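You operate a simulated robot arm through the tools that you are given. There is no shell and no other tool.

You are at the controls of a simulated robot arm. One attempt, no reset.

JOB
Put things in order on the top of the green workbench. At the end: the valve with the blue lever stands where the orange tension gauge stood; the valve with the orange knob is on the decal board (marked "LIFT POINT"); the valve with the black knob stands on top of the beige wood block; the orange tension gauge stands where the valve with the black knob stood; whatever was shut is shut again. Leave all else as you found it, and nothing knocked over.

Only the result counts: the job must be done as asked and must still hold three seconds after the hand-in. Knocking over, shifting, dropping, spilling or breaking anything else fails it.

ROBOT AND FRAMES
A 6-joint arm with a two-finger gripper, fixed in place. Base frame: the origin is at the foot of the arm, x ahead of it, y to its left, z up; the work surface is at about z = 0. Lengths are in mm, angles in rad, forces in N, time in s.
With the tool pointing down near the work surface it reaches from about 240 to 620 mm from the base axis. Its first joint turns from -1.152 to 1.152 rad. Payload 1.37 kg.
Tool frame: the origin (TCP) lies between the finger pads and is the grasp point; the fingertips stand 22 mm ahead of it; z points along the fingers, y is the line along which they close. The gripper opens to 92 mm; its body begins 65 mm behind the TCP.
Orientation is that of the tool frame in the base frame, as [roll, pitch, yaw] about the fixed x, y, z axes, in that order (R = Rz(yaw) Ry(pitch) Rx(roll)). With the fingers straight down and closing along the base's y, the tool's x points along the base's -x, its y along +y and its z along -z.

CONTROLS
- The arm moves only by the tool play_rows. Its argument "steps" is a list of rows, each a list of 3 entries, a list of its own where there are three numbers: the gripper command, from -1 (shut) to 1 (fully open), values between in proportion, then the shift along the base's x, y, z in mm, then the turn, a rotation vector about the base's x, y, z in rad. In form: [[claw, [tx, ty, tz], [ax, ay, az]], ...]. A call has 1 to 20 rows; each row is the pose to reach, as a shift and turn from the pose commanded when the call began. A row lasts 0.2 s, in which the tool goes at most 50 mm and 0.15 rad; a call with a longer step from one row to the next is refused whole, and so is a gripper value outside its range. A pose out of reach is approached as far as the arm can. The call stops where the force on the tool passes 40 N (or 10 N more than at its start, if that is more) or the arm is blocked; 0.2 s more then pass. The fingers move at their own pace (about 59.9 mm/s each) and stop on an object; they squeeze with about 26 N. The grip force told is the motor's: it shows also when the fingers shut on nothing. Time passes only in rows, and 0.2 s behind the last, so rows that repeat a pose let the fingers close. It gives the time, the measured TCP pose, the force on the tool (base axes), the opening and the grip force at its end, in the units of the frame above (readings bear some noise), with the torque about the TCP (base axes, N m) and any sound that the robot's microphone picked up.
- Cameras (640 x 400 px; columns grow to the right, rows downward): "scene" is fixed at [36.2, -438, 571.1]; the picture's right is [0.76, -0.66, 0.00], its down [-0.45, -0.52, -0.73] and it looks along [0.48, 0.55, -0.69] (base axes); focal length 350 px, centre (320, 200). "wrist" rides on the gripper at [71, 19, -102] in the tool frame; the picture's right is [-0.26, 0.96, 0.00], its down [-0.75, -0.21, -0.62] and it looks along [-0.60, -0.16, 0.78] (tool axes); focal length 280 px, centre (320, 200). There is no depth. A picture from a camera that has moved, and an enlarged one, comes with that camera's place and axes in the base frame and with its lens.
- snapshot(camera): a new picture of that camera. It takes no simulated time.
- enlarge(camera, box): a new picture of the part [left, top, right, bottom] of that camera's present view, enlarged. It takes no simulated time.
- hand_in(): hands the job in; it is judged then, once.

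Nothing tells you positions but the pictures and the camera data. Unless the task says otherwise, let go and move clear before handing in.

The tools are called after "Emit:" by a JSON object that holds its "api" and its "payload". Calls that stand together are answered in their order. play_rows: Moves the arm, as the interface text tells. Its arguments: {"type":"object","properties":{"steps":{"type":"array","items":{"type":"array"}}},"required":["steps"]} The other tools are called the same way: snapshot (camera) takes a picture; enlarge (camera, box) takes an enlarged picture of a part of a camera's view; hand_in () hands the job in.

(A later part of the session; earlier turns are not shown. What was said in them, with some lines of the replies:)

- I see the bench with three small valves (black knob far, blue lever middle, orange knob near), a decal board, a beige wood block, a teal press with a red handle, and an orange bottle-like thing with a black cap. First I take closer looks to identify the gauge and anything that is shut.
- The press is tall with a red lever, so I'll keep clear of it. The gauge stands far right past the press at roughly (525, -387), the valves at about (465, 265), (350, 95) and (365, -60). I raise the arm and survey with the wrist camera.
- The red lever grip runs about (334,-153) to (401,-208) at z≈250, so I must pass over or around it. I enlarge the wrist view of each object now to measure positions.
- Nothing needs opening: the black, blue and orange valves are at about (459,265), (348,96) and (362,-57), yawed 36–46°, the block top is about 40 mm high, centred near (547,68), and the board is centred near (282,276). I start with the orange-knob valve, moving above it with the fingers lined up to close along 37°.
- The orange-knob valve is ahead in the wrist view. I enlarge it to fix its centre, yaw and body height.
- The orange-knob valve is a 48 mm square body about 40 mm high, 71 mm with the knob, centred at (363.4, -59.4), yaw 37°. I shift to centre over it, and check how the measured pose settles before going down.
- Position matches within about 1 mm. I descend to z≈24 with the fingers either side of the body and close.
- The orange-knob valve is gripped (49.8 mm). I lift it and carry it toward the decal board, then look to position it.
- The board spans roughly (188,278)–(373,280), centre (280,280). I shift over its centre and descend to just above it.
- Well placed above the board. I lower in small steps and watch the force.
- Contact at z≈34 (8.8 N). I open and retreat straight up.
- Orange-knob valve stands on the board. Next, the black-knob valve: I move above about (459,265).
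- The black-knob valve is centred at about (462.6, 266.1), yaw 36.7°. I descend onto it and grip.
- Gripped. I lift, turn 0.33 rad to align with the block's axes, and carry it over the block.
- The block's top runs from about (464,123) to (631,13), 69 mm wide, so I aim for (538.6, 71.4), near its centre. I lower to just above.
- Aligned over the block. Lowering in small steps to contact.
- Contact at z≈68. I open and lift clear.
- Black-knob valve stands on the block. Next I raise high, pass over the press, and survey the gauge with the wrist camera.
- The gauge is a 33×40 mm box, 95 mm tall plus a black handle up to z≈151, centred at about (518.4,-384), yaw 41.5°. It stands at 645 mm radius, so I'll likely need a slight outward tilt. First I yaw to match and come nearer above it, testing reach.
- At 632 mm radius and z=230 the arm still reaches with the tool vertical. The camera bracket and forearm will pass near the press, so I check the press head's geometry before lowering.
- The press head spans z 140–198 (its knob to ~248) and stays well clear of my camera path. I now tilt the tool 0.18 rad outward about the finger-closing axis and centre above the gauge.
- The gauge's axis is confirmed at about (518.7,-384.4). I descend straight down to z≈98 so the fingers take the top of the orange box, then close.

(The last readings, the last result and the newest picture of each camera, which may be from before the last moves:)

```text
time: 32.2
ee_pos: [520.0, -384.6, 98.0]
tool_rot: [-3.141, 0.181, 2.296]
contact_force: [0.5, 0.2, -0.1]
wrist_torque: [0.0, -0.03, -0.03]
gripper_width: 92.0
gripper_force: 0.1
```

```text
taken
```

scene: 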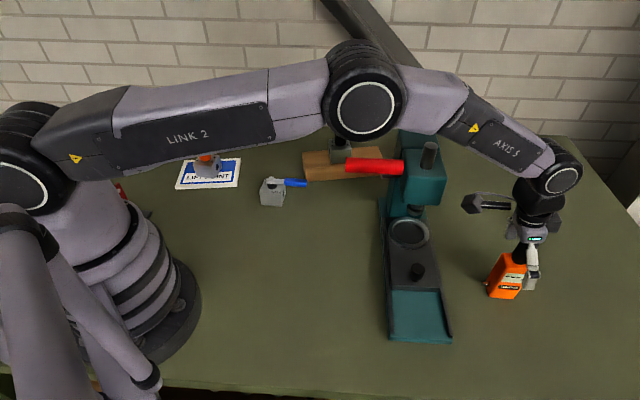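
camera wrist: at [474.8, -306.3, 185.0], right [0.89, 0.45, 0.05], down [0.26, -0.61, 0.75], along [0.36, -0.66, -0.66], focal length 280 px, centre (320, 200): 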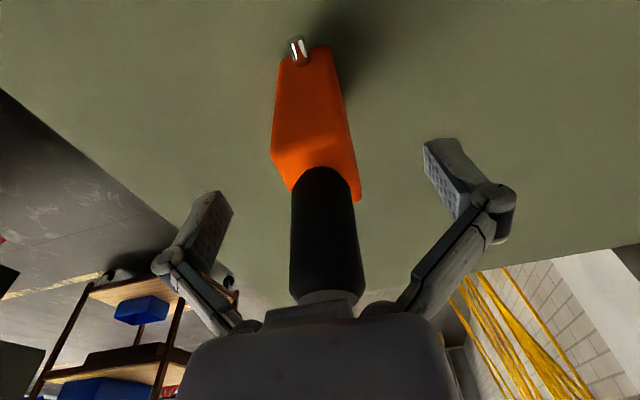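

Fingers straddle the gauge's box with no contact. I close the gripper.

Emit:
{"api": "play_rows", "payload": {"steps": [[-1, [-0.6, -0.4, 0], [0, 0, 0]], [-1, [-0.6, -0.4, 0], [0, 0, 0]], [-1, [-0.6, -0.4, 0], [0, 0, 0]], [-1, [-0.6, -0.4, 0], [0, 0, 0]], [-1, [-0.6, -0.4, 0], [0, 0, 0]]]}}

Emit:
{"api": "snapshot", "payload": {"camera": "wrist"}}

Emit:
{"api": "enlarge", "payload": {"camera": "scene", "box": [440, 130, 600, 320]}}

```text
time: 33.4
ee_pos: [518.9, -384.8, 97.8]
tool_rot: [-3.141, 0.181, 2.297]
contact_force: [-0.4, 1.9, 3.7]
wrist_torque: [0.09, 0.08, 0.05]
gripper_width: 33.8
gripper_force: 25.3
```

```text
taken
camera wrist: at [474.1, -306.1, 185.3], right [0.89, 0.45, 0.05], down [0.26, -0.6, 0.75], along [0.37, -0.66, -0.66], focal length 280 px, centre (320, 200)
```

wrist: 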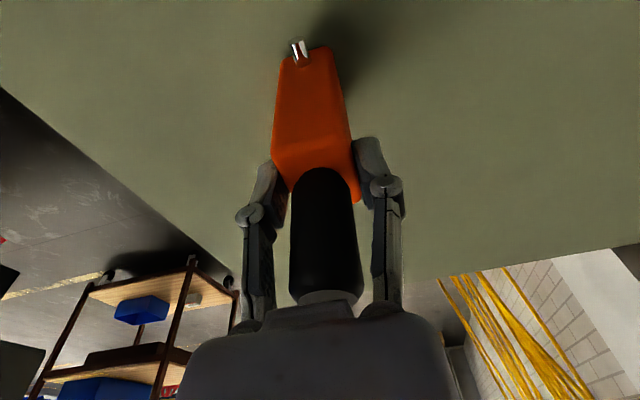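

```text
2.11 times, centred on (520, 225) of scene
camera zoom: at [36.2, -437.9, 571.1], right [0.76, -0.66, 0.0], down [-0.45, -0.52, -0.73], along [0.48, 0.55, -0.69], focal length 736 px, centre (-101, 147)
```

zoom: 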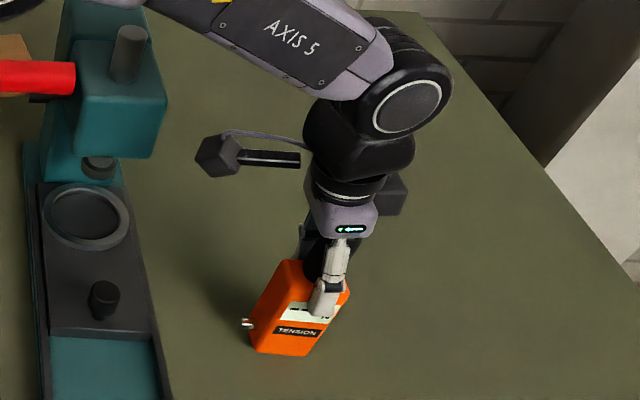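

Gauge gripped at 33.8 mm. I lift it slowly first, then retract and rise high enough (bottom above z≈300) to pass over the press.

Emit:
{"api": "play_rows", "payload": {"steps": [[-1, [0, 0, 8], [0, 0, 0]], [-1, [0, 0, 25], [0, 0, 0]], [-1, [0, 0, 55], [0, 0, 0]], [-1, [-3, 3, 90], [0, 0, 0]], [-1, [-8, 8, 125], [0, 0, 0]], [-1, [-14, 14, 160], [0, 0, 0]], [-1, [-20, 20, 195], [0, 0, 0]], [-1, [-27, 27, 230], [0, 0, 0]], [-1, [-34, 34, 265], [0, 0, 0]], [-1, [-42, 42, 300], [0, 0, 0]], [-1, [-50, 50, 325], [0, 0, 0]], [-1, [-50, 50, 330], [0, 0, 0]], [-1, [-50, 50, 330], [0, 0, 0]]]}}

Emit:
{"api": "snapshot", "payload": {"camera": "wrist"}}

Emit:
{"api": "snapshot", "payload": {"camera": "scene"}}

```text
time: 36.2
ee_pos: [467.0, -334.2, 429.2]
tool_rot: [3.141, 0.182, 2.295]
contact_force: [-1.4, 0.8, -3.4]
wrist_torque: [0.01, -0.01, 0.0]
gripper_width: 33.6
gripper_force: 26.1
```

```text
taken
camera wrist: at [422.9, -255.8, 516.2], right [0.89, 0.45, 0.05], down [0.26, -0.61, 0.75], along [0.36, -0.66, -0.66], focal length 280 px, centre (320, 200)
```

wrist: 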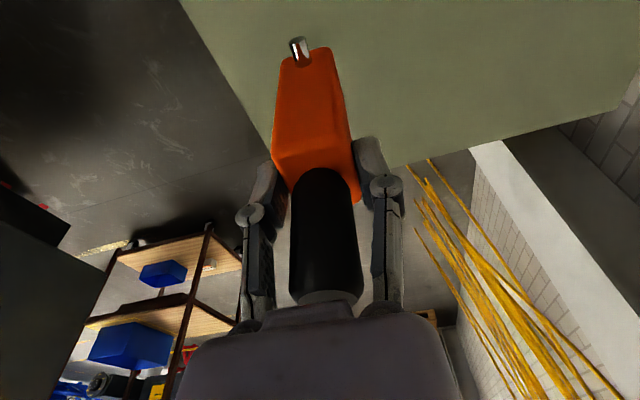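

```text
taken
```

scene: 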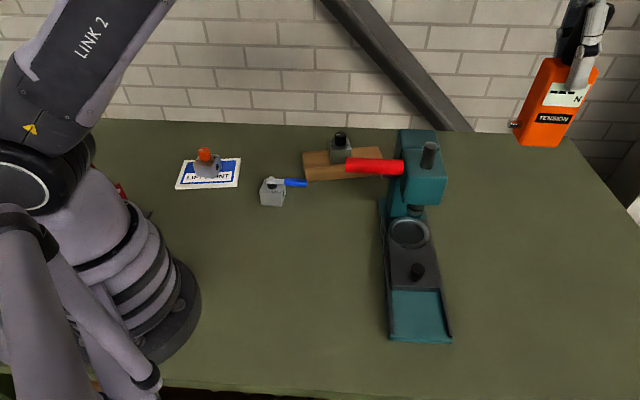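

Gauge is securely held with its bottom at z≈331. I traverse over the press toward the black valve's old spot and come down partway.

Emit:
{"api": "play_rows", "payload": {"steps": [[-1, [0, 40, 0], [0, 0, 0]], [-1, [0, 85, 0], [0, 0, 0]], [-1, [0, 130, 0], [0, 0, 0]], [-1, [0, 175, 0], [0, 0, 0]], [-1, [0, 220, 0], [0, 0, 0]], [-1, [-1, 265, 0], [0, 0, 0]], [-1, [-1, 310, 0], [0, 0, 0]], [-1, [-2, 355, 0], [0, 0, 0]], [-1, [-2, 400, -5], [0, 0, 0]], [-1, [-3, 443, -15], [0, 0, 0]], [-1, [-3, 485, -30], [0, 0, 0]], [-1, [-4, 525, -55], [0, 0, 0]], [-1, [-4, 560, -85], [0, 0, 0]], [-1, [-4, 585, -120], [0, 0, 0]], [-1, [-4, 598, -160], [0, 0, 0]], [-1, [-4, 600, -205], [0, 0, 0]], [-1, [-4, 600, -245], [0, 0, 0]], [-1, [-4, 600, -265], [0, 0, 0]], [-1, [-4, 600, -265], [0, 0, 0]]]}}

Emit:
{"api": "snapshot", "payload": {"camera": "wrist"}}

Emit:
{"api": "snapshot", "payload": {"camera": "scene"}}

```text
time: 40.2
ee_pos: [466.1, 264.2, 162.1]
tool_rot: [3.141, 0.181, 2.297]
contact_force: [-0.3, -0.3, -3.6]
wrist_torque: [0.03, 0.0, 0.01]
gripper_width: 33.6
gripper_force: 26.1
```

```text
taken
camera wrist: at [421.1, 343.1, 248.9], right [0.89, 0.45, 0.05], down [0.26, -0.61, 0.75], along [0.36, -0.66, -0.66], focal length 280 px, centre (320, 200)
```

wrist: 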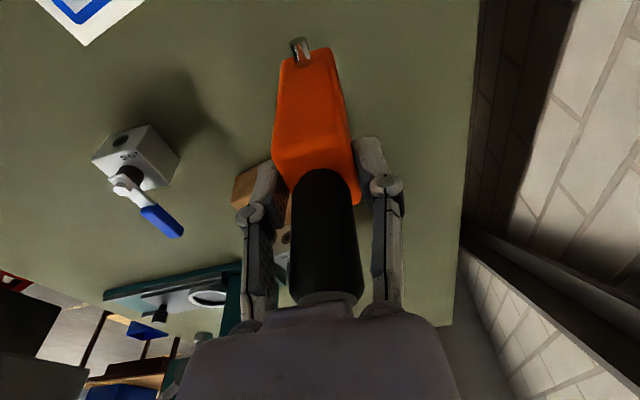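

```text
taken
```

scene: 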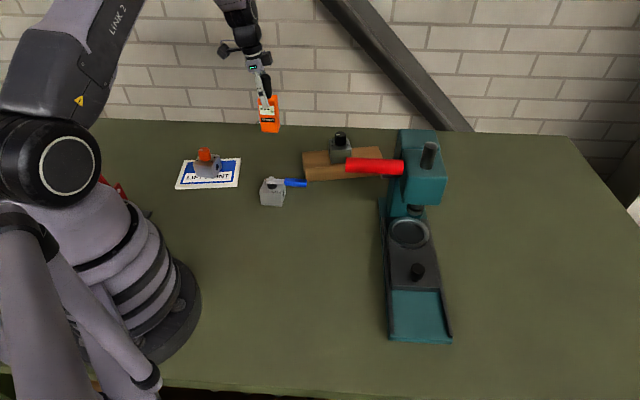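

Above the target spot. I correct (-3.5, +1.9) and lower to just above the surface.

Emit:
{"api": "play_rows", "payload": {"steps": [[-1, [-3.5, 1.9, -20], [0, 0, 0]], [-1, [-3.5, 1.9, -42], [0, 0, 0]], [-1, [-3.5, 1.9, -54], [0, 0, 0]], [-1, [-3.5, 1.9, -58], [0, 0, 0]], [-1, [-3.5, 1.9, -58], [0, 0, 0]], [-1, [-3.5, 1.9, -58], [0, 0, 0]]]}}

Emit:
{"api": "enlarge", "payload": {"camera": "scene", "box": [220, 60, 320, 180]}}

```text
time: 41.6
ee_pos: [460.7, 267.7, 104.1]
tool_rot: [-3.141, 0.181, 2.298]
contact_force: [-0.2, -0.6, -2.6]
wrist_torque: [0.03, -0.01, -0.01]
gripper_width: 33.4
gripper_force: 26.3
```

```text
3.33 times, centred on (270, 120) of scene
camera zoom: at [36.2, -438.0, 571.1], right [0.76, -0.66, 0.0], down [-0.45, -0.52, -0.73], along [0.48, 0.55, -0.69], focal length 1165 px, centre (487, 467)
```

zoom: 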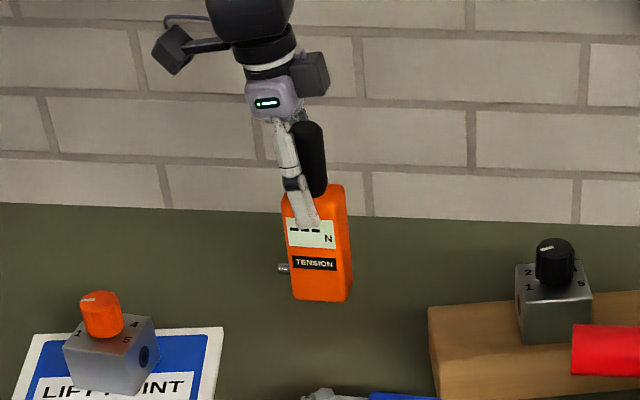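

Close enough; I correct by 1.5 mm and lower gently to contact.

Emit:
{"api": "play_rows", "payload": {"steps": [[-1, [1.5, -1.2, -2], [0, 0, 0]], [-1, [1.5, -1.2, -4], [0, 0, 0]], [-1, [1.5, -1.2, -5.5], [0, 0, 0]], [-1, [1.5, -1.2, -5.5], [0, 0, 0]]]}}

```text
time: 42.6
ee_pos: [464.3, 265.8, 98.4]
tool_rot: [-3.141, 0.181, 2.296]
contact_force: [-0.6, -0.1, -3.3]
wrist_torque: [-0.03, -0.02, 0.04]
gripper_width: 34.1
gripper_force: 25.9
```

Emit:
{"api": "play_rows", "payload": {"steps": [[-1, [0, 0, -1], [0, 0, 0]], [-1, [0, 0, -1.8], [0, 0, 0]], [-1, [0, 0, -1.8], [0, 0, 0]]]}}

```text
time: 43.4
ee_pos: [462.0, 266.1, 98.8]
tool_rot: [3.141, 0.181, 2.296]
contact_force: [-2.0, 1.2, 3.7]
wrist_torque: [-0.12, 0.2, -0.04]
gripper_width: 33.7
gripper_force: 25.5
```

Contact felt (about +7 N change). I open the fingers and rise straight up.

Emit:
{"api": "play_rows", "payload": {"steps": [[-0.4, [0, 0, 0], [0, 0, 0]], [0.2, [0, 0, 0], [0, 0, 0]], [1, [0, 0, 0], [0, 0, 0]], [1, [0, 0, 0], [0, 0, 0]], [1, [0, 0, 10], [0, 0, 0]], [1, [0, 0, 40], [0, 0, 0]], [1, [0, 0, 80], [0, 0, 0]], [1, [0, 0, 120], [0, 0, 0]], [1, [0, 0, 150], [0, 0, 0]], [1, [0, 0, 150], [0, 0, 0]]]}}

Emit:
{"api": "snapshot", "payload": {"camera": "wrist"}}

Emit:
{"api": "snapshot", "payload": {"camera": "scene"}}

```text
time: 45.6
ee_pos: [461.6, 266.0, 247.8]
tool_rot: [3.141, 0.182, 2.297]
contact_force: [-0.5, 0.7, -0.3]
wrist_torque: [-0.01, 0.03, 0.0]
gripper_width: 92.1
gripper_force: 0.1
```

```text
taken
camera wrist: at [418.2, 345.5, 335.7], right [0.89, 0.45, 0.05], down [0.26, -0.61, 0.75], along [0.37, -0.66, -0.66], focal length 280 px, centre (320, 200)
```

wrist: 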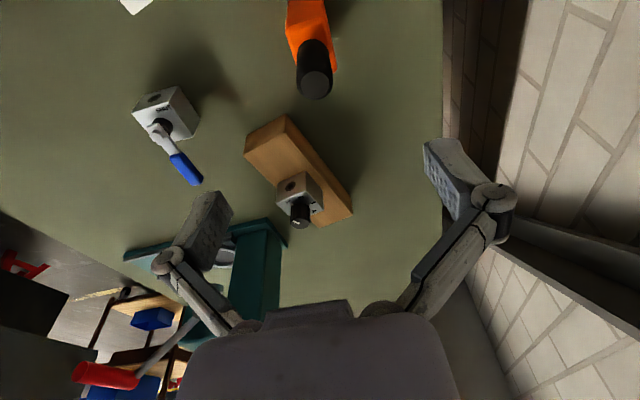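

```text
taken
```

scene: 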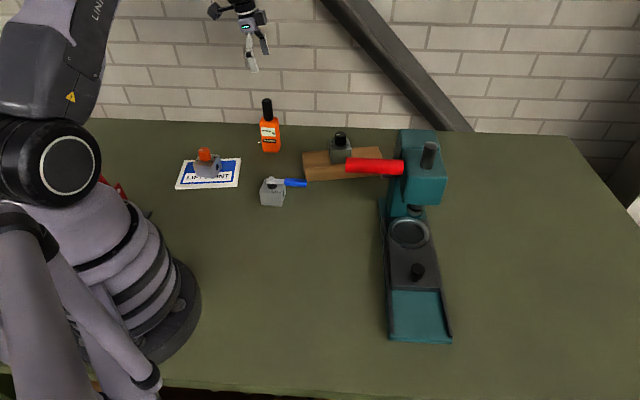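

The gauge stands at the black valve's old place. Now the blue-lever valve at about (348.7, 95.3), yaw ~46°. I move above it and set the tool yaw to 2.37 and tilt to ~0.23 so the same grasp works at the far gauge spot.

Emit:
{"api": "play_rows", "payload": {"steps": [[1, [-15, -20, 5], [0, 0, 0]], [1, [-40, -58, 5], [-0.01, -0.01, 0.03]], [1, [-65, -98, 0], [-0.02, -0.02, 0.06]], [1, [-90, -136, -10], [-0.036, -0.035, 0.073]], [1, [-107, -162, -35], [-0.036, -0.035, 0.073]], [1, [-113, -171, -60], [-0.036, -0.035, 0.073]], [1, [-113, -171, -80], [-0.036, -0.035, 0.073]], [1, [-113, -171, -80], [-0.036, -0.035, 0.073]], [1, [-113, -171, -80], [-0.036, -0.035, 0.073]]]}}

Emit:
{"api": "snapshot", "payload": {"camera": "wrist"}}

Emit:
{"api": "enlarge", "payload": {"camera": "wrist", "box": [240, 0, 400, 120]}}

Emit:
{"api": "snapshot", "payload": {"camera": "scene"}}

```text
time: 47.6
ee_pos: [352.0, 94.0, 168.5]
tool_rot: [-3.141, 0.232, 2.369]
contact_force: [-0.1, 0.0, -0.4]
wrist_torque: [-0.04, 0.01, 0.02]
gripper_width: 92.2
gripper_force: 0.0
```

```text
taken
camera wrist: at [299.1, 171.5, 251.3], right [0.86, 0.51, 0.06], down [0.28, -0.56, 0.78], along [0.44, -0.65, -0.62], focal length 280 px, centre (320, 200)
```

wrist: 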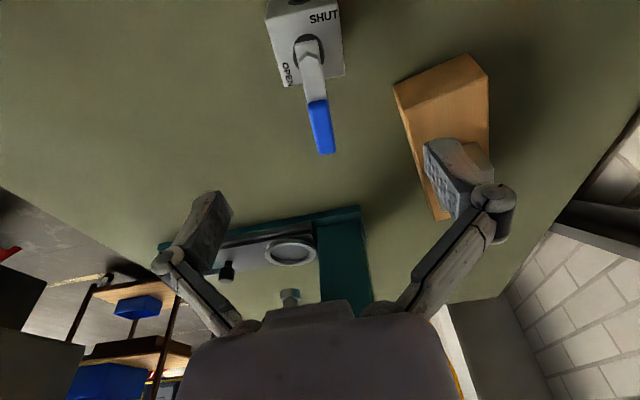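

```text
3.33 times, centred on (320, 60) of wrist
camera zoom: at [299.1, 171.5, 251.3], right [0.86, 0.51, 0.06], down [0.28, -0.56, 0.78], along [0.44, -0.65, -0.62], focal length 935 px, centre (320, 667)
```

zoom: 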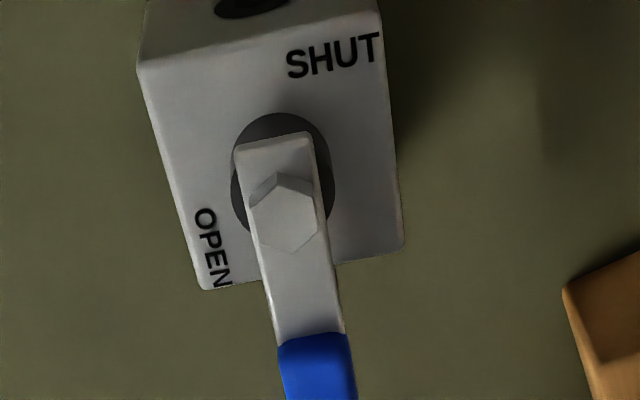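

```text
taken
```

scene: 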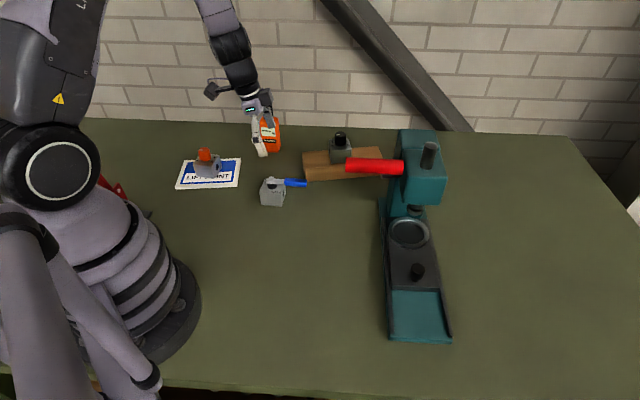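

The blue-lever valve is centred at (349.5, 96.1) with yaw ~41.3°. I turn -0.075 about z, centre, and descend to z≈28, then close on the two sides beside the lever.

Emit:
{"api": "play_rows", "payload": {"steps": [[1, [-2.5, 2.1, -25], [0, 0, -0.075]], [1, [-2.5, 2.1, -55], [0, 0, -0.075]], [1, [-2.5, 2.1, -80], [0, 0, -0.075]], [1, [-2.5, 2.1, -80], [0, 0, -0.075]]]}}

Emit:
{"api": "snapshot", "payload": {"camera": "wrist"}}

Emit:
{"api": "enlarge", "payload": {"camera": "scene", "box": [200, 90, 360, 220]}}

```text
time: 48.6
ee_pos: [347.6, 96.7, 87.5]
tool_rot: [3.141, 0.233, 2.294]
contact_force: [-0.3, -0.2, -0.1]
wrist_torque: [-0.04, 0.03, 0.0]
gripper_width: 92.0
gripper_force: 0.1
```

```text
taken
camera wrist: at [301.7, 177.9, 170.3], right [0.89, 0.45, 0.06], down [0.24, -0.58, 0.78], along [0.39, -0.68, -0.62], focal length 280 px, centre (320, 200)
```

wrist: 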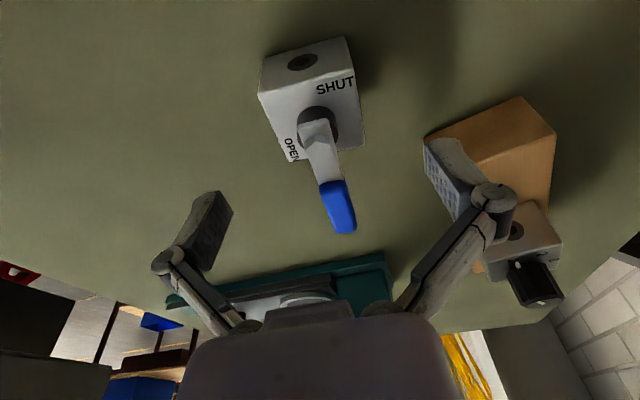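

```text
3.08 times, centred on (280, 155) of scene
camera zoom: at [36.2, -438.0, 571.1], right [0.76, -0.66, 0.0], down [-0.45, -0.52, -0.73], along [0.48, 0.55, -0.69], focal length 1076 px, centre (443, 338)
```

zoom: 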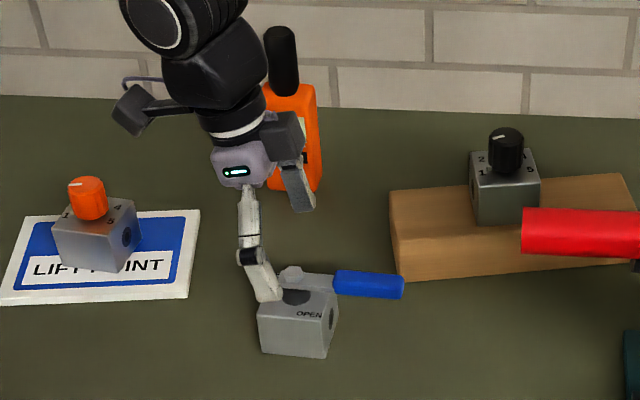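

Clear on all sides. I go down the last 59 mm and close.

Emit:
{"api": "play_rows", "payload": {"steps": [[1, [0.7, -0.3, -25], [0, 0, 0]], [1, [0.7, -0.3, -45], [0, 0, 0]], [1, [0.7, -0.3, -56], [0, 0, 0]], [1, [0.7, -0.3, -59.5], [0, 0, 0]], [1, [0.7, -0.3, -59.5], [0, 0, 0]], [-1, [0.7, -0.3, -59.5], [0, 0, 0]], [-1, [0.7, -0.3, -59.5], [0, 0, 0]], [-1, [0.7, -0.3, -59.5], [0, 0, 0]], [-1, [0.7, -0.3, -59.5], [0, 0, 0]]]}}

Emit:
{"api": "snapshot", "payload": {"camera": "wrist"}}

Emit:
{"api": "enlarge", "payload": {"camera": "scene", "box": [200, 90, 360, 220]}}

```text
time: 50.6
ee_pos: [346.1, 103.4, 32.7]
tool_rot: [-3.091, 0.175, 2.301]
contact_force: [-1.2, 1.5, 4.0]
wrist_torque: [0.21, -0.06, 0.02]
gripper_width: 50.0
gripper_force: 25.8
out of reach, approached as far as the arm can: row 2, 3, 4, 5
```

```text
taken
camera wrist: at [306.2, 184.9, 118.5], right [0.9, 0.44, 0.0], down [0.29, -0.59, 0.76], along [0.34, -0.68, -0.65], focal length 280 px, centre (320, 200)
```

wrist: 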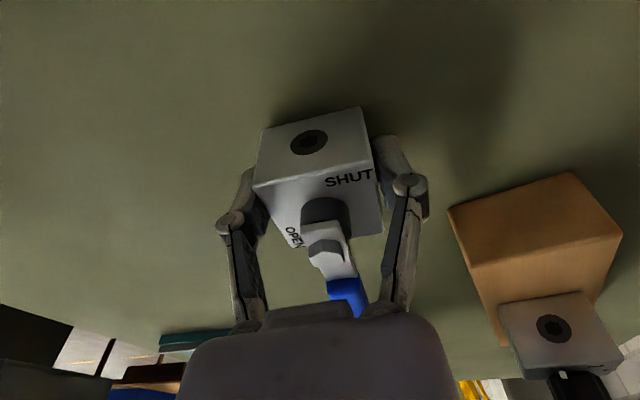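

```text
3.08 times, centred on (280, 155) of scene
camera zoom: at [36.2, -438.0, 571.1], right [0.76, -0.66, 0.0], down [-0.45, -0.52, -0.73], along [0.48, 0.55, -0.69], focal length 1076 px, centre (443, 338)
```

zoom: 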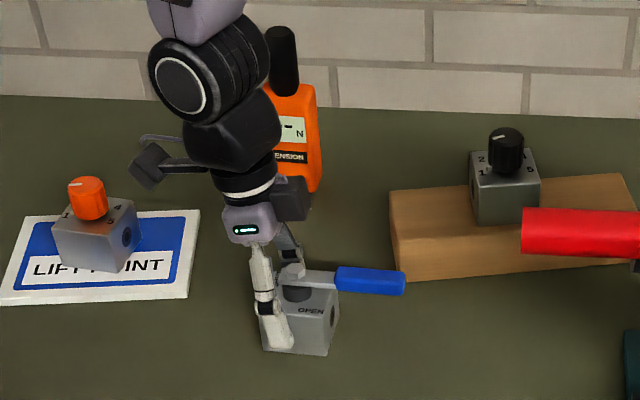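

The tilted pose ran into a wrist limit this close in, so the grip came out slightly askew. I release, rise, straighten the tool to vertical, and will instead carry the valve vertically to a spot just short of the goal (within vertical reach), then re-grip with tilt there.

Emit:
{"api": "play_rows", "payload": {"steps": [[-0.4, [0, 0, 0], [0, 0, 0]], [0.2, [0, 0, 0], [0, 0, 0]], [1, [0, 0, 0], [0, 0, 0]], [1, [0, 0, 0], [0, 0, 0]], [1, [0, 0, 0], [0, 0, 0]]]}}

Emit:
{"api": "snapshot", "payload": {"camera": "wrist"}}

Emit:
{"api": "enlarge", "payload": {"camera": "scene", "box": [200, 90, 360, 220]}}

```text
time: 51.8
ee_pos: [346.8, 104.2, 32.8]
tool_rot: [-3.093, 0.175, 2.301]
contact_force: [-0.1, -0.1, -0.6]
wrist_torque: [0.02, 0.01, 0.01]
gripper_width: 91.8
gripper_force: 0.0
```

```text
taken
camera wrist: at [306.1, 184.8, 118.3], right [0.9, 0.44, 0.0], down [0.29, -0.59, 0.76], along [0.33, -0.68, -0.65], focal length 280 px, centre (320, 200)
```

wrist: 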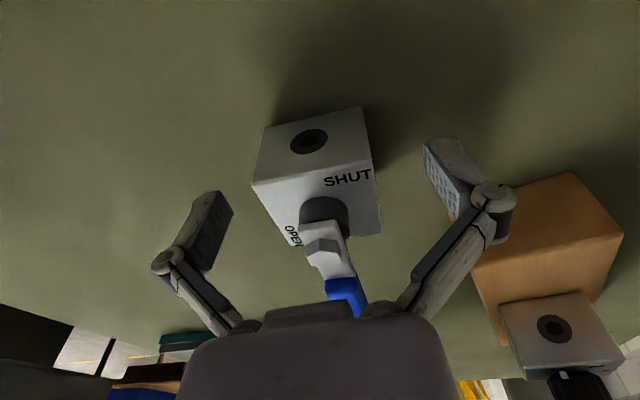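

```text
3.08 times, centred on (280, 155) of scene
camera zoom: at [36.2, -438.0, 571.1], right [0.76, -0.66, 0.0], down [-0.45, -0.52, -0.73], along [0.48, 0.55, -0.69], focal length 1076 px, centre (443, 338)
```

zoom: 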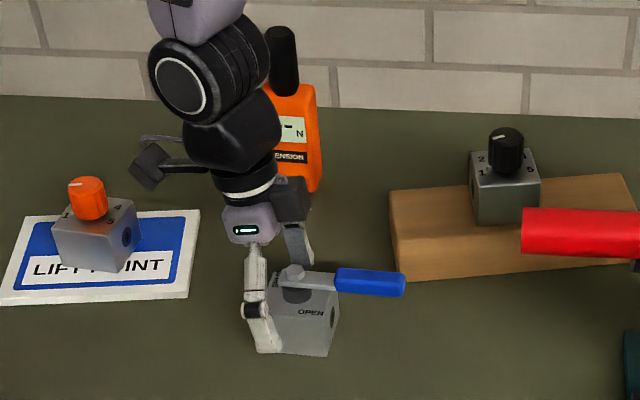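

Valve is upright and free. I rise straight up in small steps.

Emit:
{"api": "play_rows", "payload": {"steps": [[1, [0, 0, 8], [0, 0, 0]], [1, [0, 0, 18], [0, 0, 0]], [1, [0, 0, 32], [0, 0, 0]], [1, [0, 0, 50], [0, 0, 0]], [1, [0, 0, 75], [0, 0, 0]], [1, [0, 0, 100], [0, 0, 0]], [1, [0, 0, 125], [0, 0, 0]], [1, [0, 0, 125], [0, 0, 0]]]}}

Emit:
{"api": "snapshot", "payload": {"camera": "wrist"}}

```text
time: 53.6
ee_pos: [347.7, 97.1, 154.0]
tool_rot: [-3.141, 0.231, 2.295]
contact_force: [-0.4, 0.1, -0.4]
wrist_torque: [0.01, -0.02, 0.03]
gripper_width: 91.9
gripper_force: 0.1
out of reach, approached as far as the arm can: row 1, 2
```

```text
taken
camera wrist: at [300.3, 178.4, 236.8], right [0.89, 0.45, 0.06], down [0.24, -0.58, 0.78], along [0.39, -0.68, -0.62], focal length 280 px, centre (320, 200)
```

wrist: 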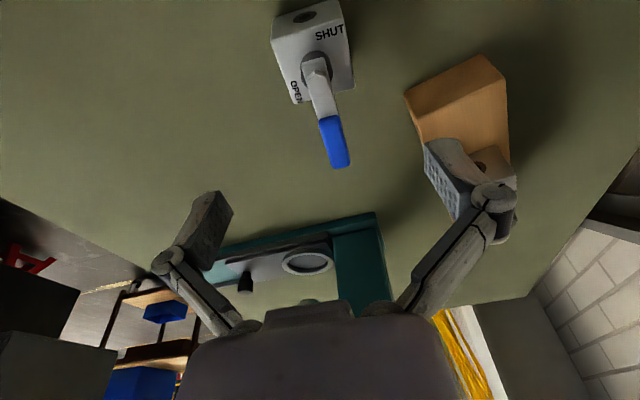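

Commanded pose is back in reach. Now I straighten the tool to vertical above the valve and look again.

Emit:
{"api": "play_rows", "payload": {"steps": [[1, [0, 0, 0], [0.08, 0.071, 0]], [1, [0, 0, 0], [0.13, 0.115, 0]], [1, [0, 0, 0], [0.1738, 0.1536, 0]], [1, [0, 0, 0], [0.1738, 0.1536, 0]], [1, [0, 0, 0], [0.1738, 0.1536, 0]]]}}

Emit:
{"api": "enlarge", "payload": {"camera": "wrist", "box": [240, 20, 400, 160]}}

```text
time: 54.8
ee_pos: [348.3, 97.0, 153.1]
tool_rot: [-3.141, -0.001, 2.296]
contact_force: [-0.1, 0.3, 0.7]
wrist_torque: [0.02, 0.0, -0.02]
gripper_width: 92.0
gripper_force: 0.1
```

```text
2.86 times, centred on (320, 90) of wrist
camera zoom: at [315.2, 162.6, 255.2], right [0.9, 0.44, 0.0], down [0.35, -0.7, 0.62], along [0.28, -0.56, -0.78], focal length 801 px, centre (320, 514)
```

zoom: 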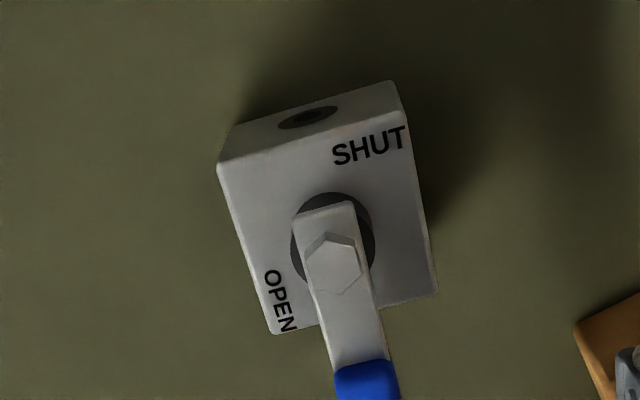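

The valve is centred at (351.9, 96.2), yaw ~41°. I descend vertically and grip.

Emit:
{"api": "play_rows", "payload": {"steps": [[1, [3.3, -0.8, -30], [0, 0, 0]], [1, [3.3, -0.8, -65], [0, 0, 0]], [1, [3.3, -0.8, -95], [0, 0, 0]], [1, [3.3, -0.8, -115], [0, 0, 0]], [1, [3.3, -0.8, -126], [0, 0, 0]], [1, [3.3, -0.8, -126], [0, 0, 0]], [1, [3.3, -0.8, -126], [0, 0, 0]]]}}

Emit:
{"api": "snapshot", "payload": {"camera": "wrist"}}

```text
time: 56.4
ee_pos: [349.9, 95.7, 27.7]
tool_rot: [-3.142, -0.001, 2.294]
contact_force: [-0.7, 0.6, -0.2]
wrist_torque: [-0.04, -0.02, 0.01]
gripper_width: 92.0
gripper_force: 0.1
```

```text
taken
camera wrist: at [317.5, 161.3, 129.2], right [0.9, 0.44, 0.0], down [0.35, -0.7, 0.62], along [0.28, -0.56, -0.78], focal length 280 px, centre (320, 200)
```

wrist: 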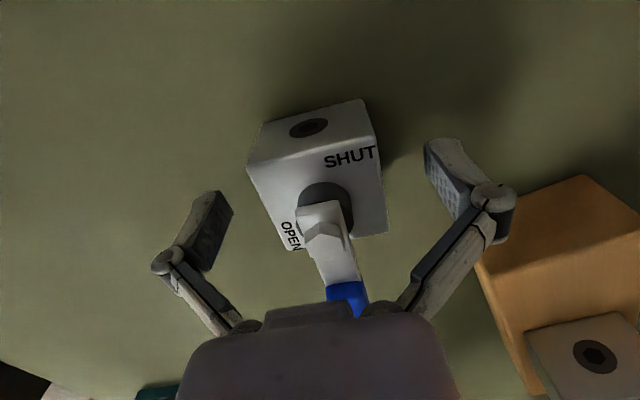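

Reached this time with the tool vertical. Closing on the body.

Emit:
{"api": "play_rows", "payload": {"steps": [[-1, [0.5, 0.3, 0], [0, 0, 0]], [-1, [0.5, 0.3, 0], [0, 0, 0]], [-1, [0.5, 0.3, 0], [0, 0, 0]], [-1, [0.5, 0.3, 0], [0, 0, 0]], [-1, [0.5, 0.3, 12], [0, 0, 0]], [-1, [0.5, 0.3, 40], [0, 0, 0]], [-1, [0.5, 0.3, 40], [0, 0, 0]]]}}

Emit:
{"api": "snapshot", "payload": {"camera": "wrist"}}

Emit:
{"api": "enlarge", "payload": {"camera": "scene", "box": [200, 90, 360, 220]}}

```text
time: 58.0
ee_pos: [350.3, 97.1, 67.1]
tool_rot: [-3.141, 0.0, 2.296]
contact_force: [0.6, 0.4, -4.8]
wrist_torque: [-0.02, 0.01, -0.01]
gripper_width: 50.1
gripper_force: 25.9
```

```text
taken
camera wrist: at [317.7, 160.7, 168.0], right [0.9, 0.44, 0.0], down [0.35, -0.7, 0.62], along [0.28, -0.56, -0.78], focal length 280 px, centre (320, 200)
```

wrist: 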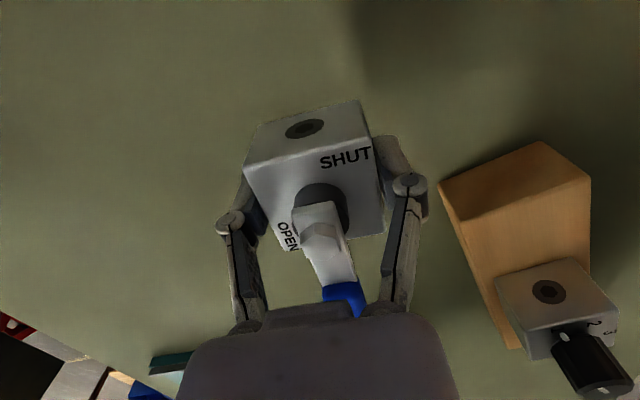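

```text
3.08 times, centred on (280, 155) of scene
camera zoom: at [36.2, -438.0, 571.1], right [0.76, -0.66, 0.0], down [-0.45, -0.52, -0.73], along [0.48, 0.55, -0.69], focal length 1076 px, centre (443, 338)
```

zoom: 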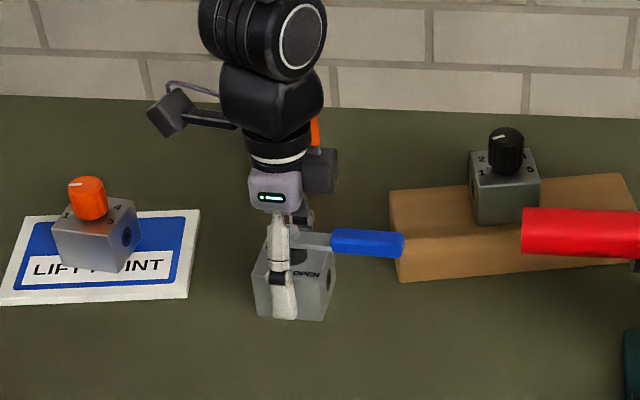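

Blue-lever valve held square and lifted. I carry it high over the press to a staging spot above about (482,-357).

Emit:
{"api": "play_rows", "payload": {"steps": [[-1, [10, 0, 45], [0, 0, 0]], [-1, [25, 0, 89], [0, 0, 0]], [-1, [45, -5, 130], [0, 0, 0]], [-1, [65, -10, 170], [0, 0, 0]], [-1, [80, -20, 210], [0, 0, 0]], [-1, [90, -40, 250], [0, 0, 0]], [-1, [92, -70, 285], [0, 0, 0]], [-1, [94, -110, 300], [0, 0, 0]], [-1, [96, -155, 303], [0, 0, 0]], [-1, [98, -200, 303], [0, 0, 0]], [-1, [100, -245, 303], [0, 0, 0]], [-1, [100, -290, 303], [0, 0, 0]], [-1, [100, -335, 303], [0, 0, 0]], [-1, [100, -378, 300], [0, 0, 0]], [-1, [105, -400, 275], [0, 0, 0]], [-1, [112, -420, 245], [0, 0, 0]], [-1, [122, -438, 210], [0, 0, 0]], [-1, [130, -452, 180], [0, 0, 0]], [-1, [131, -454, 165], [0, 0, 0]], [-1, [131, -454, 165], [0, 0, 0]]]}}

Emit:
{"api": "snapshot", "payload": {"camera": "wrist"}}

Emit:
{"api": "snapshot", "payload": {"camera": "scene"}}

```text
time: 62.2
ee_pos: [481.3, -356.3, 235.0]
tool_rot: [3.141, 0.0, 2.295]
contact_force: [0.0, -0.2, -4.6]
wrist_torque: [-0.02, -0.02, -0.02]
gripper_width: 49.9
gripper_force: 26.0
```

```text
taken
camera wrist: at [448.2, -291.3, 335.1], right [0.9, 0.44, 0.0], down [0.35, -0.7, 0.62], along [0.28, -0.56, -0.78], focal length 280 px, centre (320, 200)
```

wrist: 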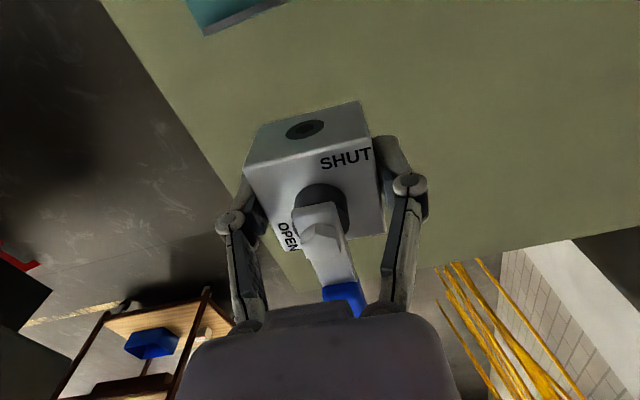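

```text
taken
```

scene: 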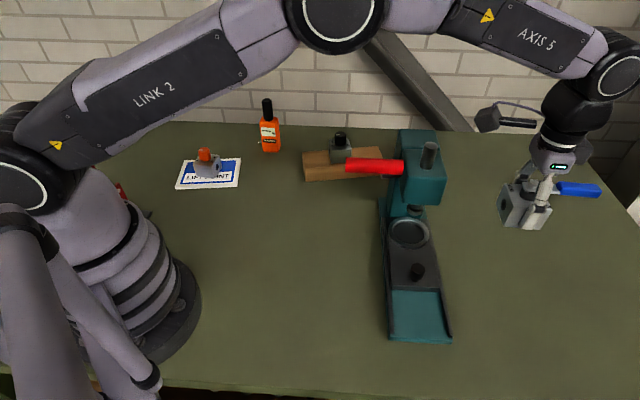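

Valve hangs over the staging spot, clear of the press. I lower to just above the surface.

Emit:
{"api": "play_rows", "payload": {"steps": [[-1, [0.5, -0.5, -35], [0, 0, 0]], [-1, [0.5, -0.5, -75], [0, 0, 0]], [-1, [0.5, -0.5, -115], [0, 0, 0]], [-1, [0.5, -0.5, -150], [0, 0, 0]], [-1, [0.5, -0.5, -180], [0, 0, 0]], [-1, [0.5, -0.5, -197], [0, 0, 0]], [-1, [0.5, -0.5, -199], [0, 0, 0]], [-1, [0.5, -0.5, -199], [0, 0, 0]]]}}

Emit:
{"api": "snapshot", "payload": {"camera": "scene"}}

Emit:
{"api": "snapshot", "payload": {"camera": "wrist"}}

```text
time: 64.0
ee_pos: [483.5, -359.5, 33.8]
tool_rot: [3.141, 0.0, 2.296]
contact_force: [0.4, -0.7, -3.6]
wrist_torque: [0.0, -0.01, 0.0]
gripper_width: 49.8
gripper_force: 25.9
```

```text
taken
```

scene: 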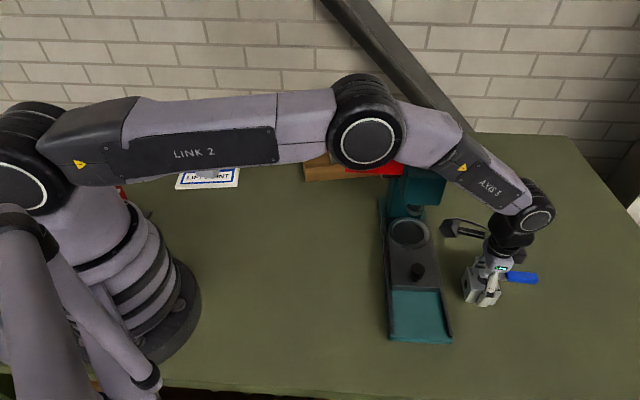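

```text
taken
camera wrist: at [450.2, -293.9, 135.0], right [0.9, 0.44, 0.0], down [0.35, -0.7, 0.62], along [0.28, -0.56, -0.78], focal length 280 px, centre (320, 200)
```

wrist: 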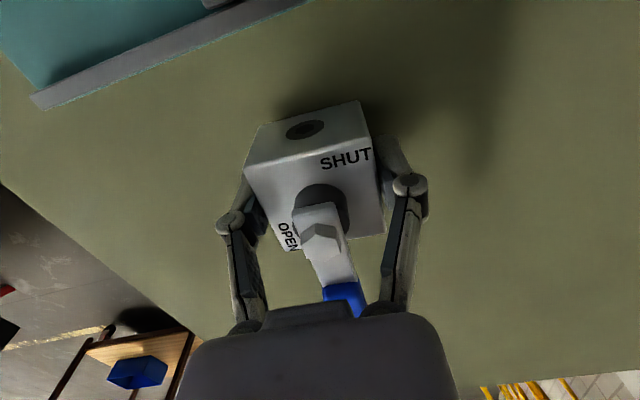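

Near the surface with no contact. Lowering gently onto the bench.

Emit:
{"api": "play_rows", "payload": {"steps": [[-1, [0, 0, -3], [0, 0, 0]], [-1, [0, 0, -6], [0, 0, 0]], [-1, [0, 0, -7.5], [0, 0, 0]], [-1, [0, 0, -7.5], [0, 0, 0]]]}}

```text
time: 65.0
ee_pos: [482.9, -358.7, 26.2]
tool_rot: [3.141, 0.004, 2.294]
contact_force: [-5.7, -1.1, 15.2]
wrist_torque: [0.0, 0.15, -0.02]
gripper_width: 50.1
gripper_force: 26.1
```

On the bench (15 N). I open, then tilt the open gripper 0.22 rad outward about the closing axis right there.

Emit:
{"api": "play_rows", "payload": {"steps": [[-0.4, [0, 0, 0.5], [0, 0, 0]], [0.2, [0, 0, 0.5], [0, 0, 0]], [1, [0, 0, 1], [0, 0, 0]], [1, [0, 0, 1], [0, 0, 0]], [1, [0, 0, 3], [-0.04, -0.035, 0]], [1, [0, 0, 3], [-0.09, -0.079, 0]], [1, [0, 0, 3], [-0.135, -0.119, 0]], [1, [0, 0, 3], [-0.1648, -0.1457, 0]], [1, [0, 0, 3], [-0.1648, -0.1457, 0]], [1, [0, 0, 3], [-0.1648, -0.1457, 0]]]}}

Emit:
{"api": "snapshot", "payload": {"camera": "wrist"}}

Emit:
{"api": "enlarge", "payload": {"camera": "scene", "box": [420, 170, 580, 320]}}

```text
time: 67.2
ee_pos: [483.3, -358.6, 29.0]
tool_rot: [3.14, 0.22, 2.295]
contact_force: [-0.5, -0.3, 0.6]
wrist_torque: [-0.02, -0.01, -0.03]
gripper_width: 92.0
gripper_force: 0.0
```

```text
taken
camera wrist: at [436.8, -276.9, 112.5], right [0.89, 0.45, 0.06], down [0.24, -0.58, 0.77], along [0.38, -0.68, -0.63], focal length 280 px, centre (320, 200)
```

wrist: 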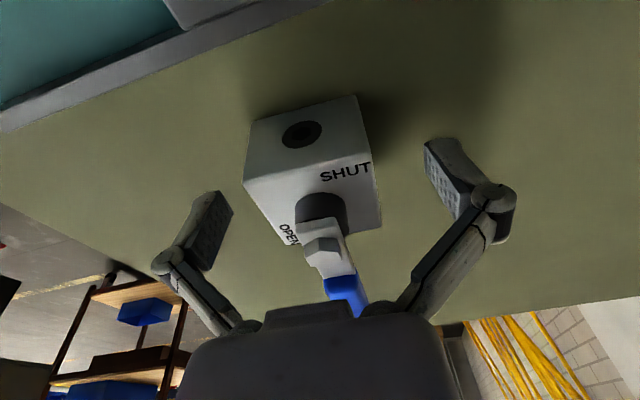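

```text
2.67 times, centred on (500, 245) of scene
camera zoom: at [36.2, -438.0, 571.1], right [0.76, -0.66, 0.0], down [-0.45, -0.52, -0.73], along [0.48, 0.55, -0.69], focal length 932 px, centre (-160, 80)
```

zoom: 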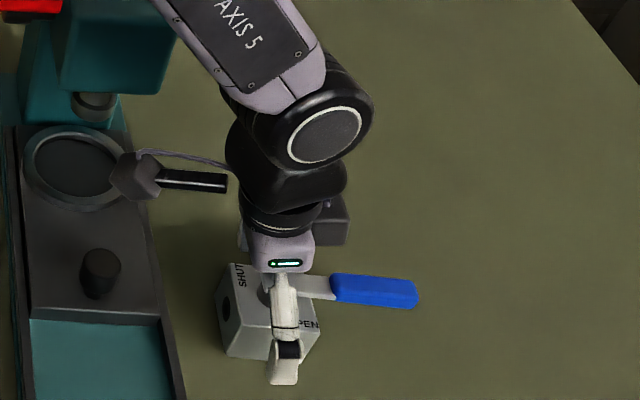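

The valve stands at (483.6,-359.0) and the tilted fingers straddle it. I close, lift about 10 mm, and see that it holds.

Emit:
{"api": "play_rows", "payload": {"steps": [[-1, [0, 0, 0], [0, 0, 0]], [-1, [0, 0, 0], [0, 0, 0]], [-1, [0, 0, 0], [0, 0, 0]], [-1, [0, 0, 0], [0, 0, 0]], [-1, [0, 0, 4], [0, 0, 0]], [-1, [0, 0, 12], [0, 0, 0]], [-1, [0, 0, 12], [0, 0, 0]]]}}

Emit:
{"api": "snapshot", "payload": {"camera": "wrist"}}

Emit:
{"api": "enlarge", "payload": {"camera": "scene", "box": [420, 170, 580, 320]}}

```text
time: 68.8
ee_pos: [483.1, -357.9, 41.2]
tool_rot: [-3.14, 0.218, 2.295]
contact_force: [0.2, 0.2, -4.9]
wrist_torque: [0.02, 0.01, 0.02]
gripper_width: 49.7
gripper_force: 26.2
```

```text
taken
camera wrist: at [437.0, -276.5, 123.9], right [0.89, 0.45, 0.06], down [0.24, -0.58, 0.77], along [0.38, -0.68, -0.63], focal length 280 px, centre (320, 200)
```

wrist: 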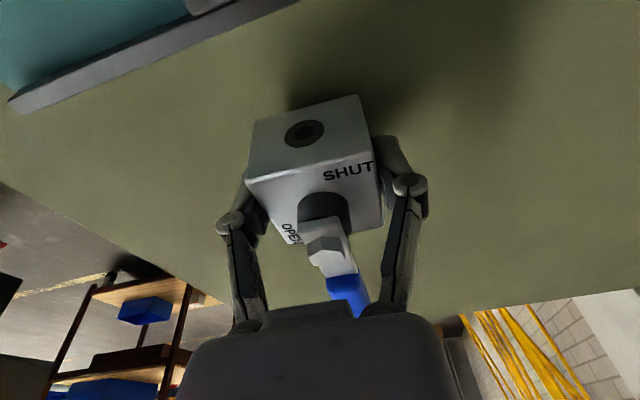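

```text
2.67 times, centred on (500, 245) of scene
camera zoom: at [36.2, -438.0, 571.1], right [0.76, -0.66, 0.0], down [-0.45, -0.52, -0.73], along [0.48, 0.55, -0.69], focal length 932 px, centre (-160, 80)
```

zoom: 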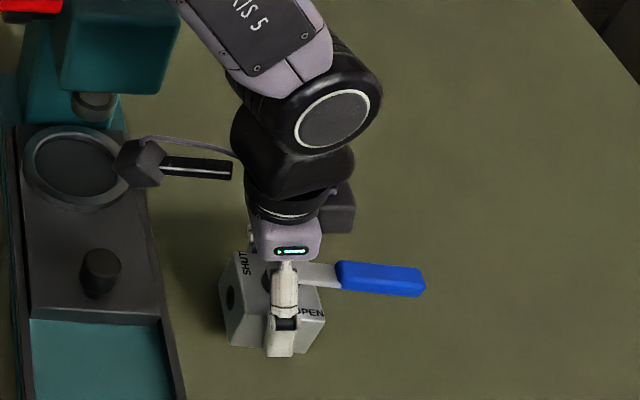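

Held well. Now I move (+35, -25.5) out to the gauge's former spot.

Emit:
{"api": "play_rows", "payload": {"steps": [[-1, [9, -6.5, 0], [0, 0, 0]], [-1, [20, -14.5, 0], [0, 0, 0]], [-1, [30, -22, 0], [0, 0, 0]], [-1, [35, -25.5, 0], [0, 0, 0]], [-1, [35, -25.5, 0], [0, 0, 0]], [-1, [35, -25.5, 0], [0, 0, 0]]]}}

Emit:
{"api": "snapshot", "payload": {"camera": "wrist"}}

Emit:
{"api": "snapshot", "payload": {"camera": "scene"}}

```text
time: 70.2
ee_pos: [516.9, -384.1, 41.5]
tool_rot: [-3.141, 0.22, 2.295]
contact_force: [0.1, -0.7, -4.1]
wrist_torque: [0.04, 0.03, 0.0]
gripper_width: 49.8
gripper_force: 25.7
```

```text
taken
camera wrist: at [471.6, -302.7, 124.5], right [0.89, 0.45, 0.06], down [0.24, -0.58, 0.77], along [0.38, -0.68, -0.63], focal length 280 px, centre (320, 200)
```

wrist: 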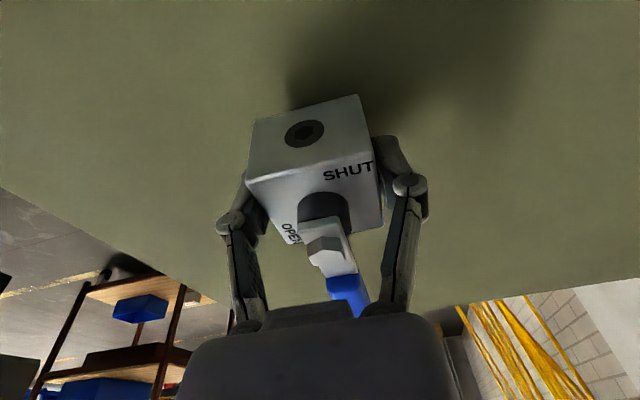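

```text
taken
```

scene: 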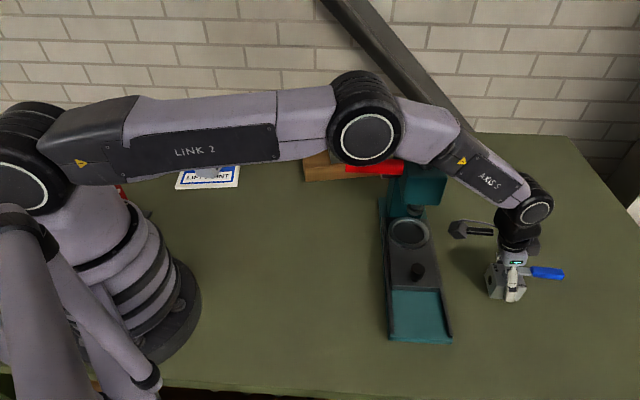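

At the goal spot within reach. I lower gently to contact.

Emit:
{"api": "play_rows", "payload": {"steps": [[-1, [0.4, -0.4, -4], [0, 0, 0]], [-1, [0.4, -0.4, -8], [0, 0, 0]], [-1, [0.4, -0.4, -11], [0, 0, 0]], [-1, [0.4, -0.4, -12.5], [0, 0, 0]], [-1, [0.4, -0.4, -12.5], [0, 0, 0]]]}}

```text
time: 71.4
ee_pos: [518.7, -383.8, 29.4]
tool_rot: [-3.141, 0.22, 2.296]
contact_force: [-2.9, 1.7, 4.1]
wrist_torque: [0.17, 0.22, 0.03]
gripper_width: 49.5
gripper_force: 26.0
```

Contact felt. I open, then rise straight up and retract.

Emit:
{"api": "play_rows", "payload": {"steps": [[-1, [0, 0, -0.5], [0, 0, 0]], [-0.4, [0, 0, -0.5], [0, 0, 0]], [0.2, [0, 0, 0], [0, 0, 0]], [1, [0, 0, 0], [0, 0, 0]], [1, [0, 0, 0], [0, 0, 0]], [1, [0, 0, 15], [0, 0, 0]], [1, [0, 0, 45], [0, 0, 0]], [1, [0, 0, 85], [0, 0, 0]], [1, [-2, 2, 125], [0, 0, 0]], [1, [-8, 8, 165], [0, 0, 0]], [1, [-16, 16, 205], [0, 0, 0]], [1, [-26, 26, 245], [0, 0, 0]], [1, [-36, 36, 285], [0, 0, 0]], [1, [-46, 46, 320], [0, 0, 0]], [1, [-50, 50, 340], [0, 0, 0]], [1, [-50, 50, 340], [0, 0, 0]]]}}

Emit:
{"api": "snapshot", "payload": {"camera": "wrist"}}

Emit:
{"api": "snapshot", "payload": {"camera": "scene"}}

Emit:
{"api": "enlarge", "payload": {"camera": "scene", "box": [460, 220, 580, 320]}}

```text
time: 74.8
ee_pos: [468.5, -335.2, 367.2]
tool_rot: [3.14, 0.219, 2.296]
contact_force: [0.1, -1.3, 0.4]
wrist_torque: [0.0, 0.0, 0.0]
gripper_width: 92.1
gripper_force: 0.0
```

```text
taken
camera wrist: at [421.8, -253.9, 451.7], right [0.89, 0.45, 0.06], down [0.24, -0.58, 0.77], along [0.38, -0.68, -0.63], focal length 280 px, centre (320, 200)
```

wrist: 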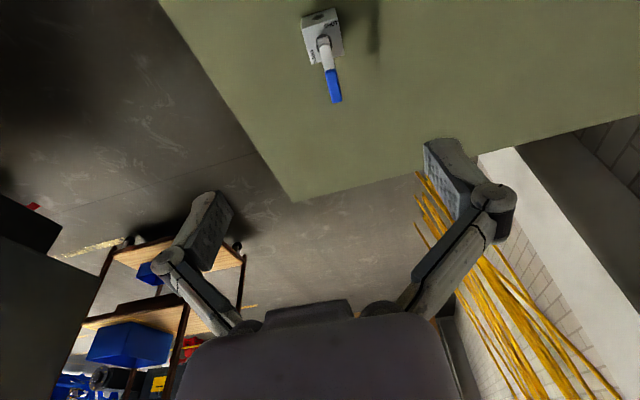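

```text
taken
```

scene: 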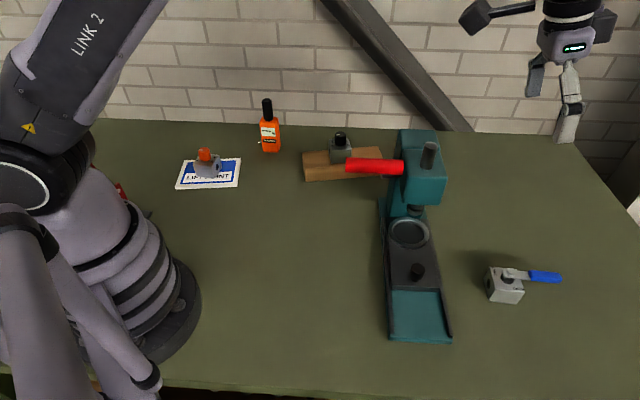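

```text
4.00 times, centred on (520, 270) of scene
camera zoom: at [36.2, -438.0, 571.1], right [0.76, -0.66, 0.0], down [-0.45, -0.52, -0.73], along [0.48, 0.55, -0.69], focal length 1398 px, centre (-480, -80)
```

zoom: 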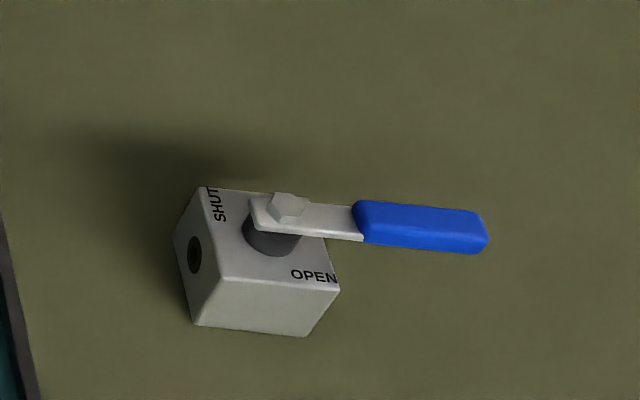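

All four objects appear in place; I check the left-hand group closely before handing in.

Emit:
{"api": "enlarge", "payload": {"camera": "scene", "box": [160, 80, 460, 240]}}

Emit:
{"api": "enlarge", "payload": {"camera": "scene", "box": [340, 110, 480, 350]}}

```text
2.13 times, centred on (310, 160) of scene
camera zoom: at [36.2, -438.0, 571.1], right [0.76, -0.66, 0.0], down [-0.45, -0.52, -0.73], along [0.48, 0.55, -0.69], focal length 746 px, centre (341, 285)
```

zoom: 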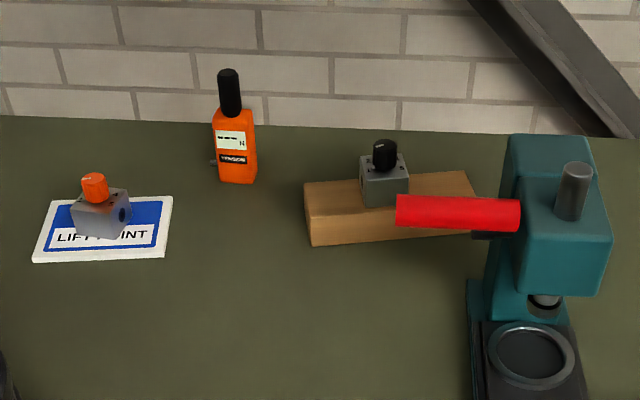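

```text
1.67 times, centred on (410, 230) of scene
camera zoom: at [36.2, -438.0, 571.1], right [0.76, -0.66, 0.0], down [-0.45, -0.52, -0.73], along [0.48, 0.55, -0.69], focal length 583 px, centre (170, 150)
```

zoom: 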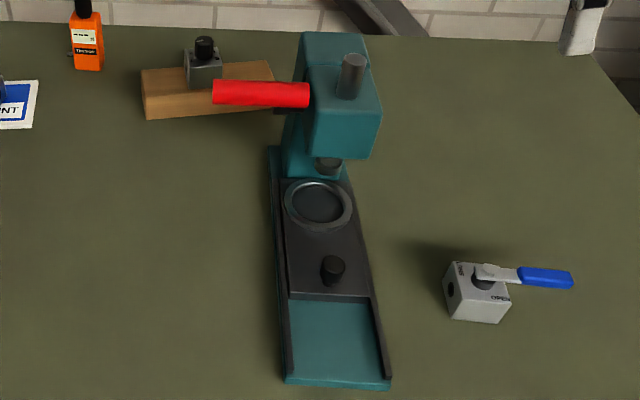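

The orange-knob valve is on the decal board and the black-knob valve is on the wood block. The gauge stands where the black-knob valve stood, and the blue-lever valve stands where the gauge stood. Everything is upright, the press looks untouched, nothing had to be opened, and the arm is clear, so I hand in.

Emit:
{"api": "hand_in", "payload": {}}

```text
The job is handed in.
```

The job is handed in, and the last pictures showed everything in place and upright:

- **Orange-knob valve:** on the decal board, close to its centre.
- **Black-knob valve:** on top of the beige wood block, close to its centre.
- **Orange tension gauge:** where the black-knob valve stood, within a couple of millimetres by my measurements.
- **Blue-lever valve:** where the gauge stood, also within a couple of millimetres. Its lever still points the same way as before.

I opened nothing, so there was nothing to shut again. The press, block and board look as they did at the start.

My first grip on the blue-lever valve came out slightly askew because the tilted arm pose was out of reach there. I let go; the valve stayed upright and shifted by no more than a few millimetres. I gripped it again with the tool vertical. On the way I set it down once, just short of its final spot, because the last stretch needed a tilted grip.
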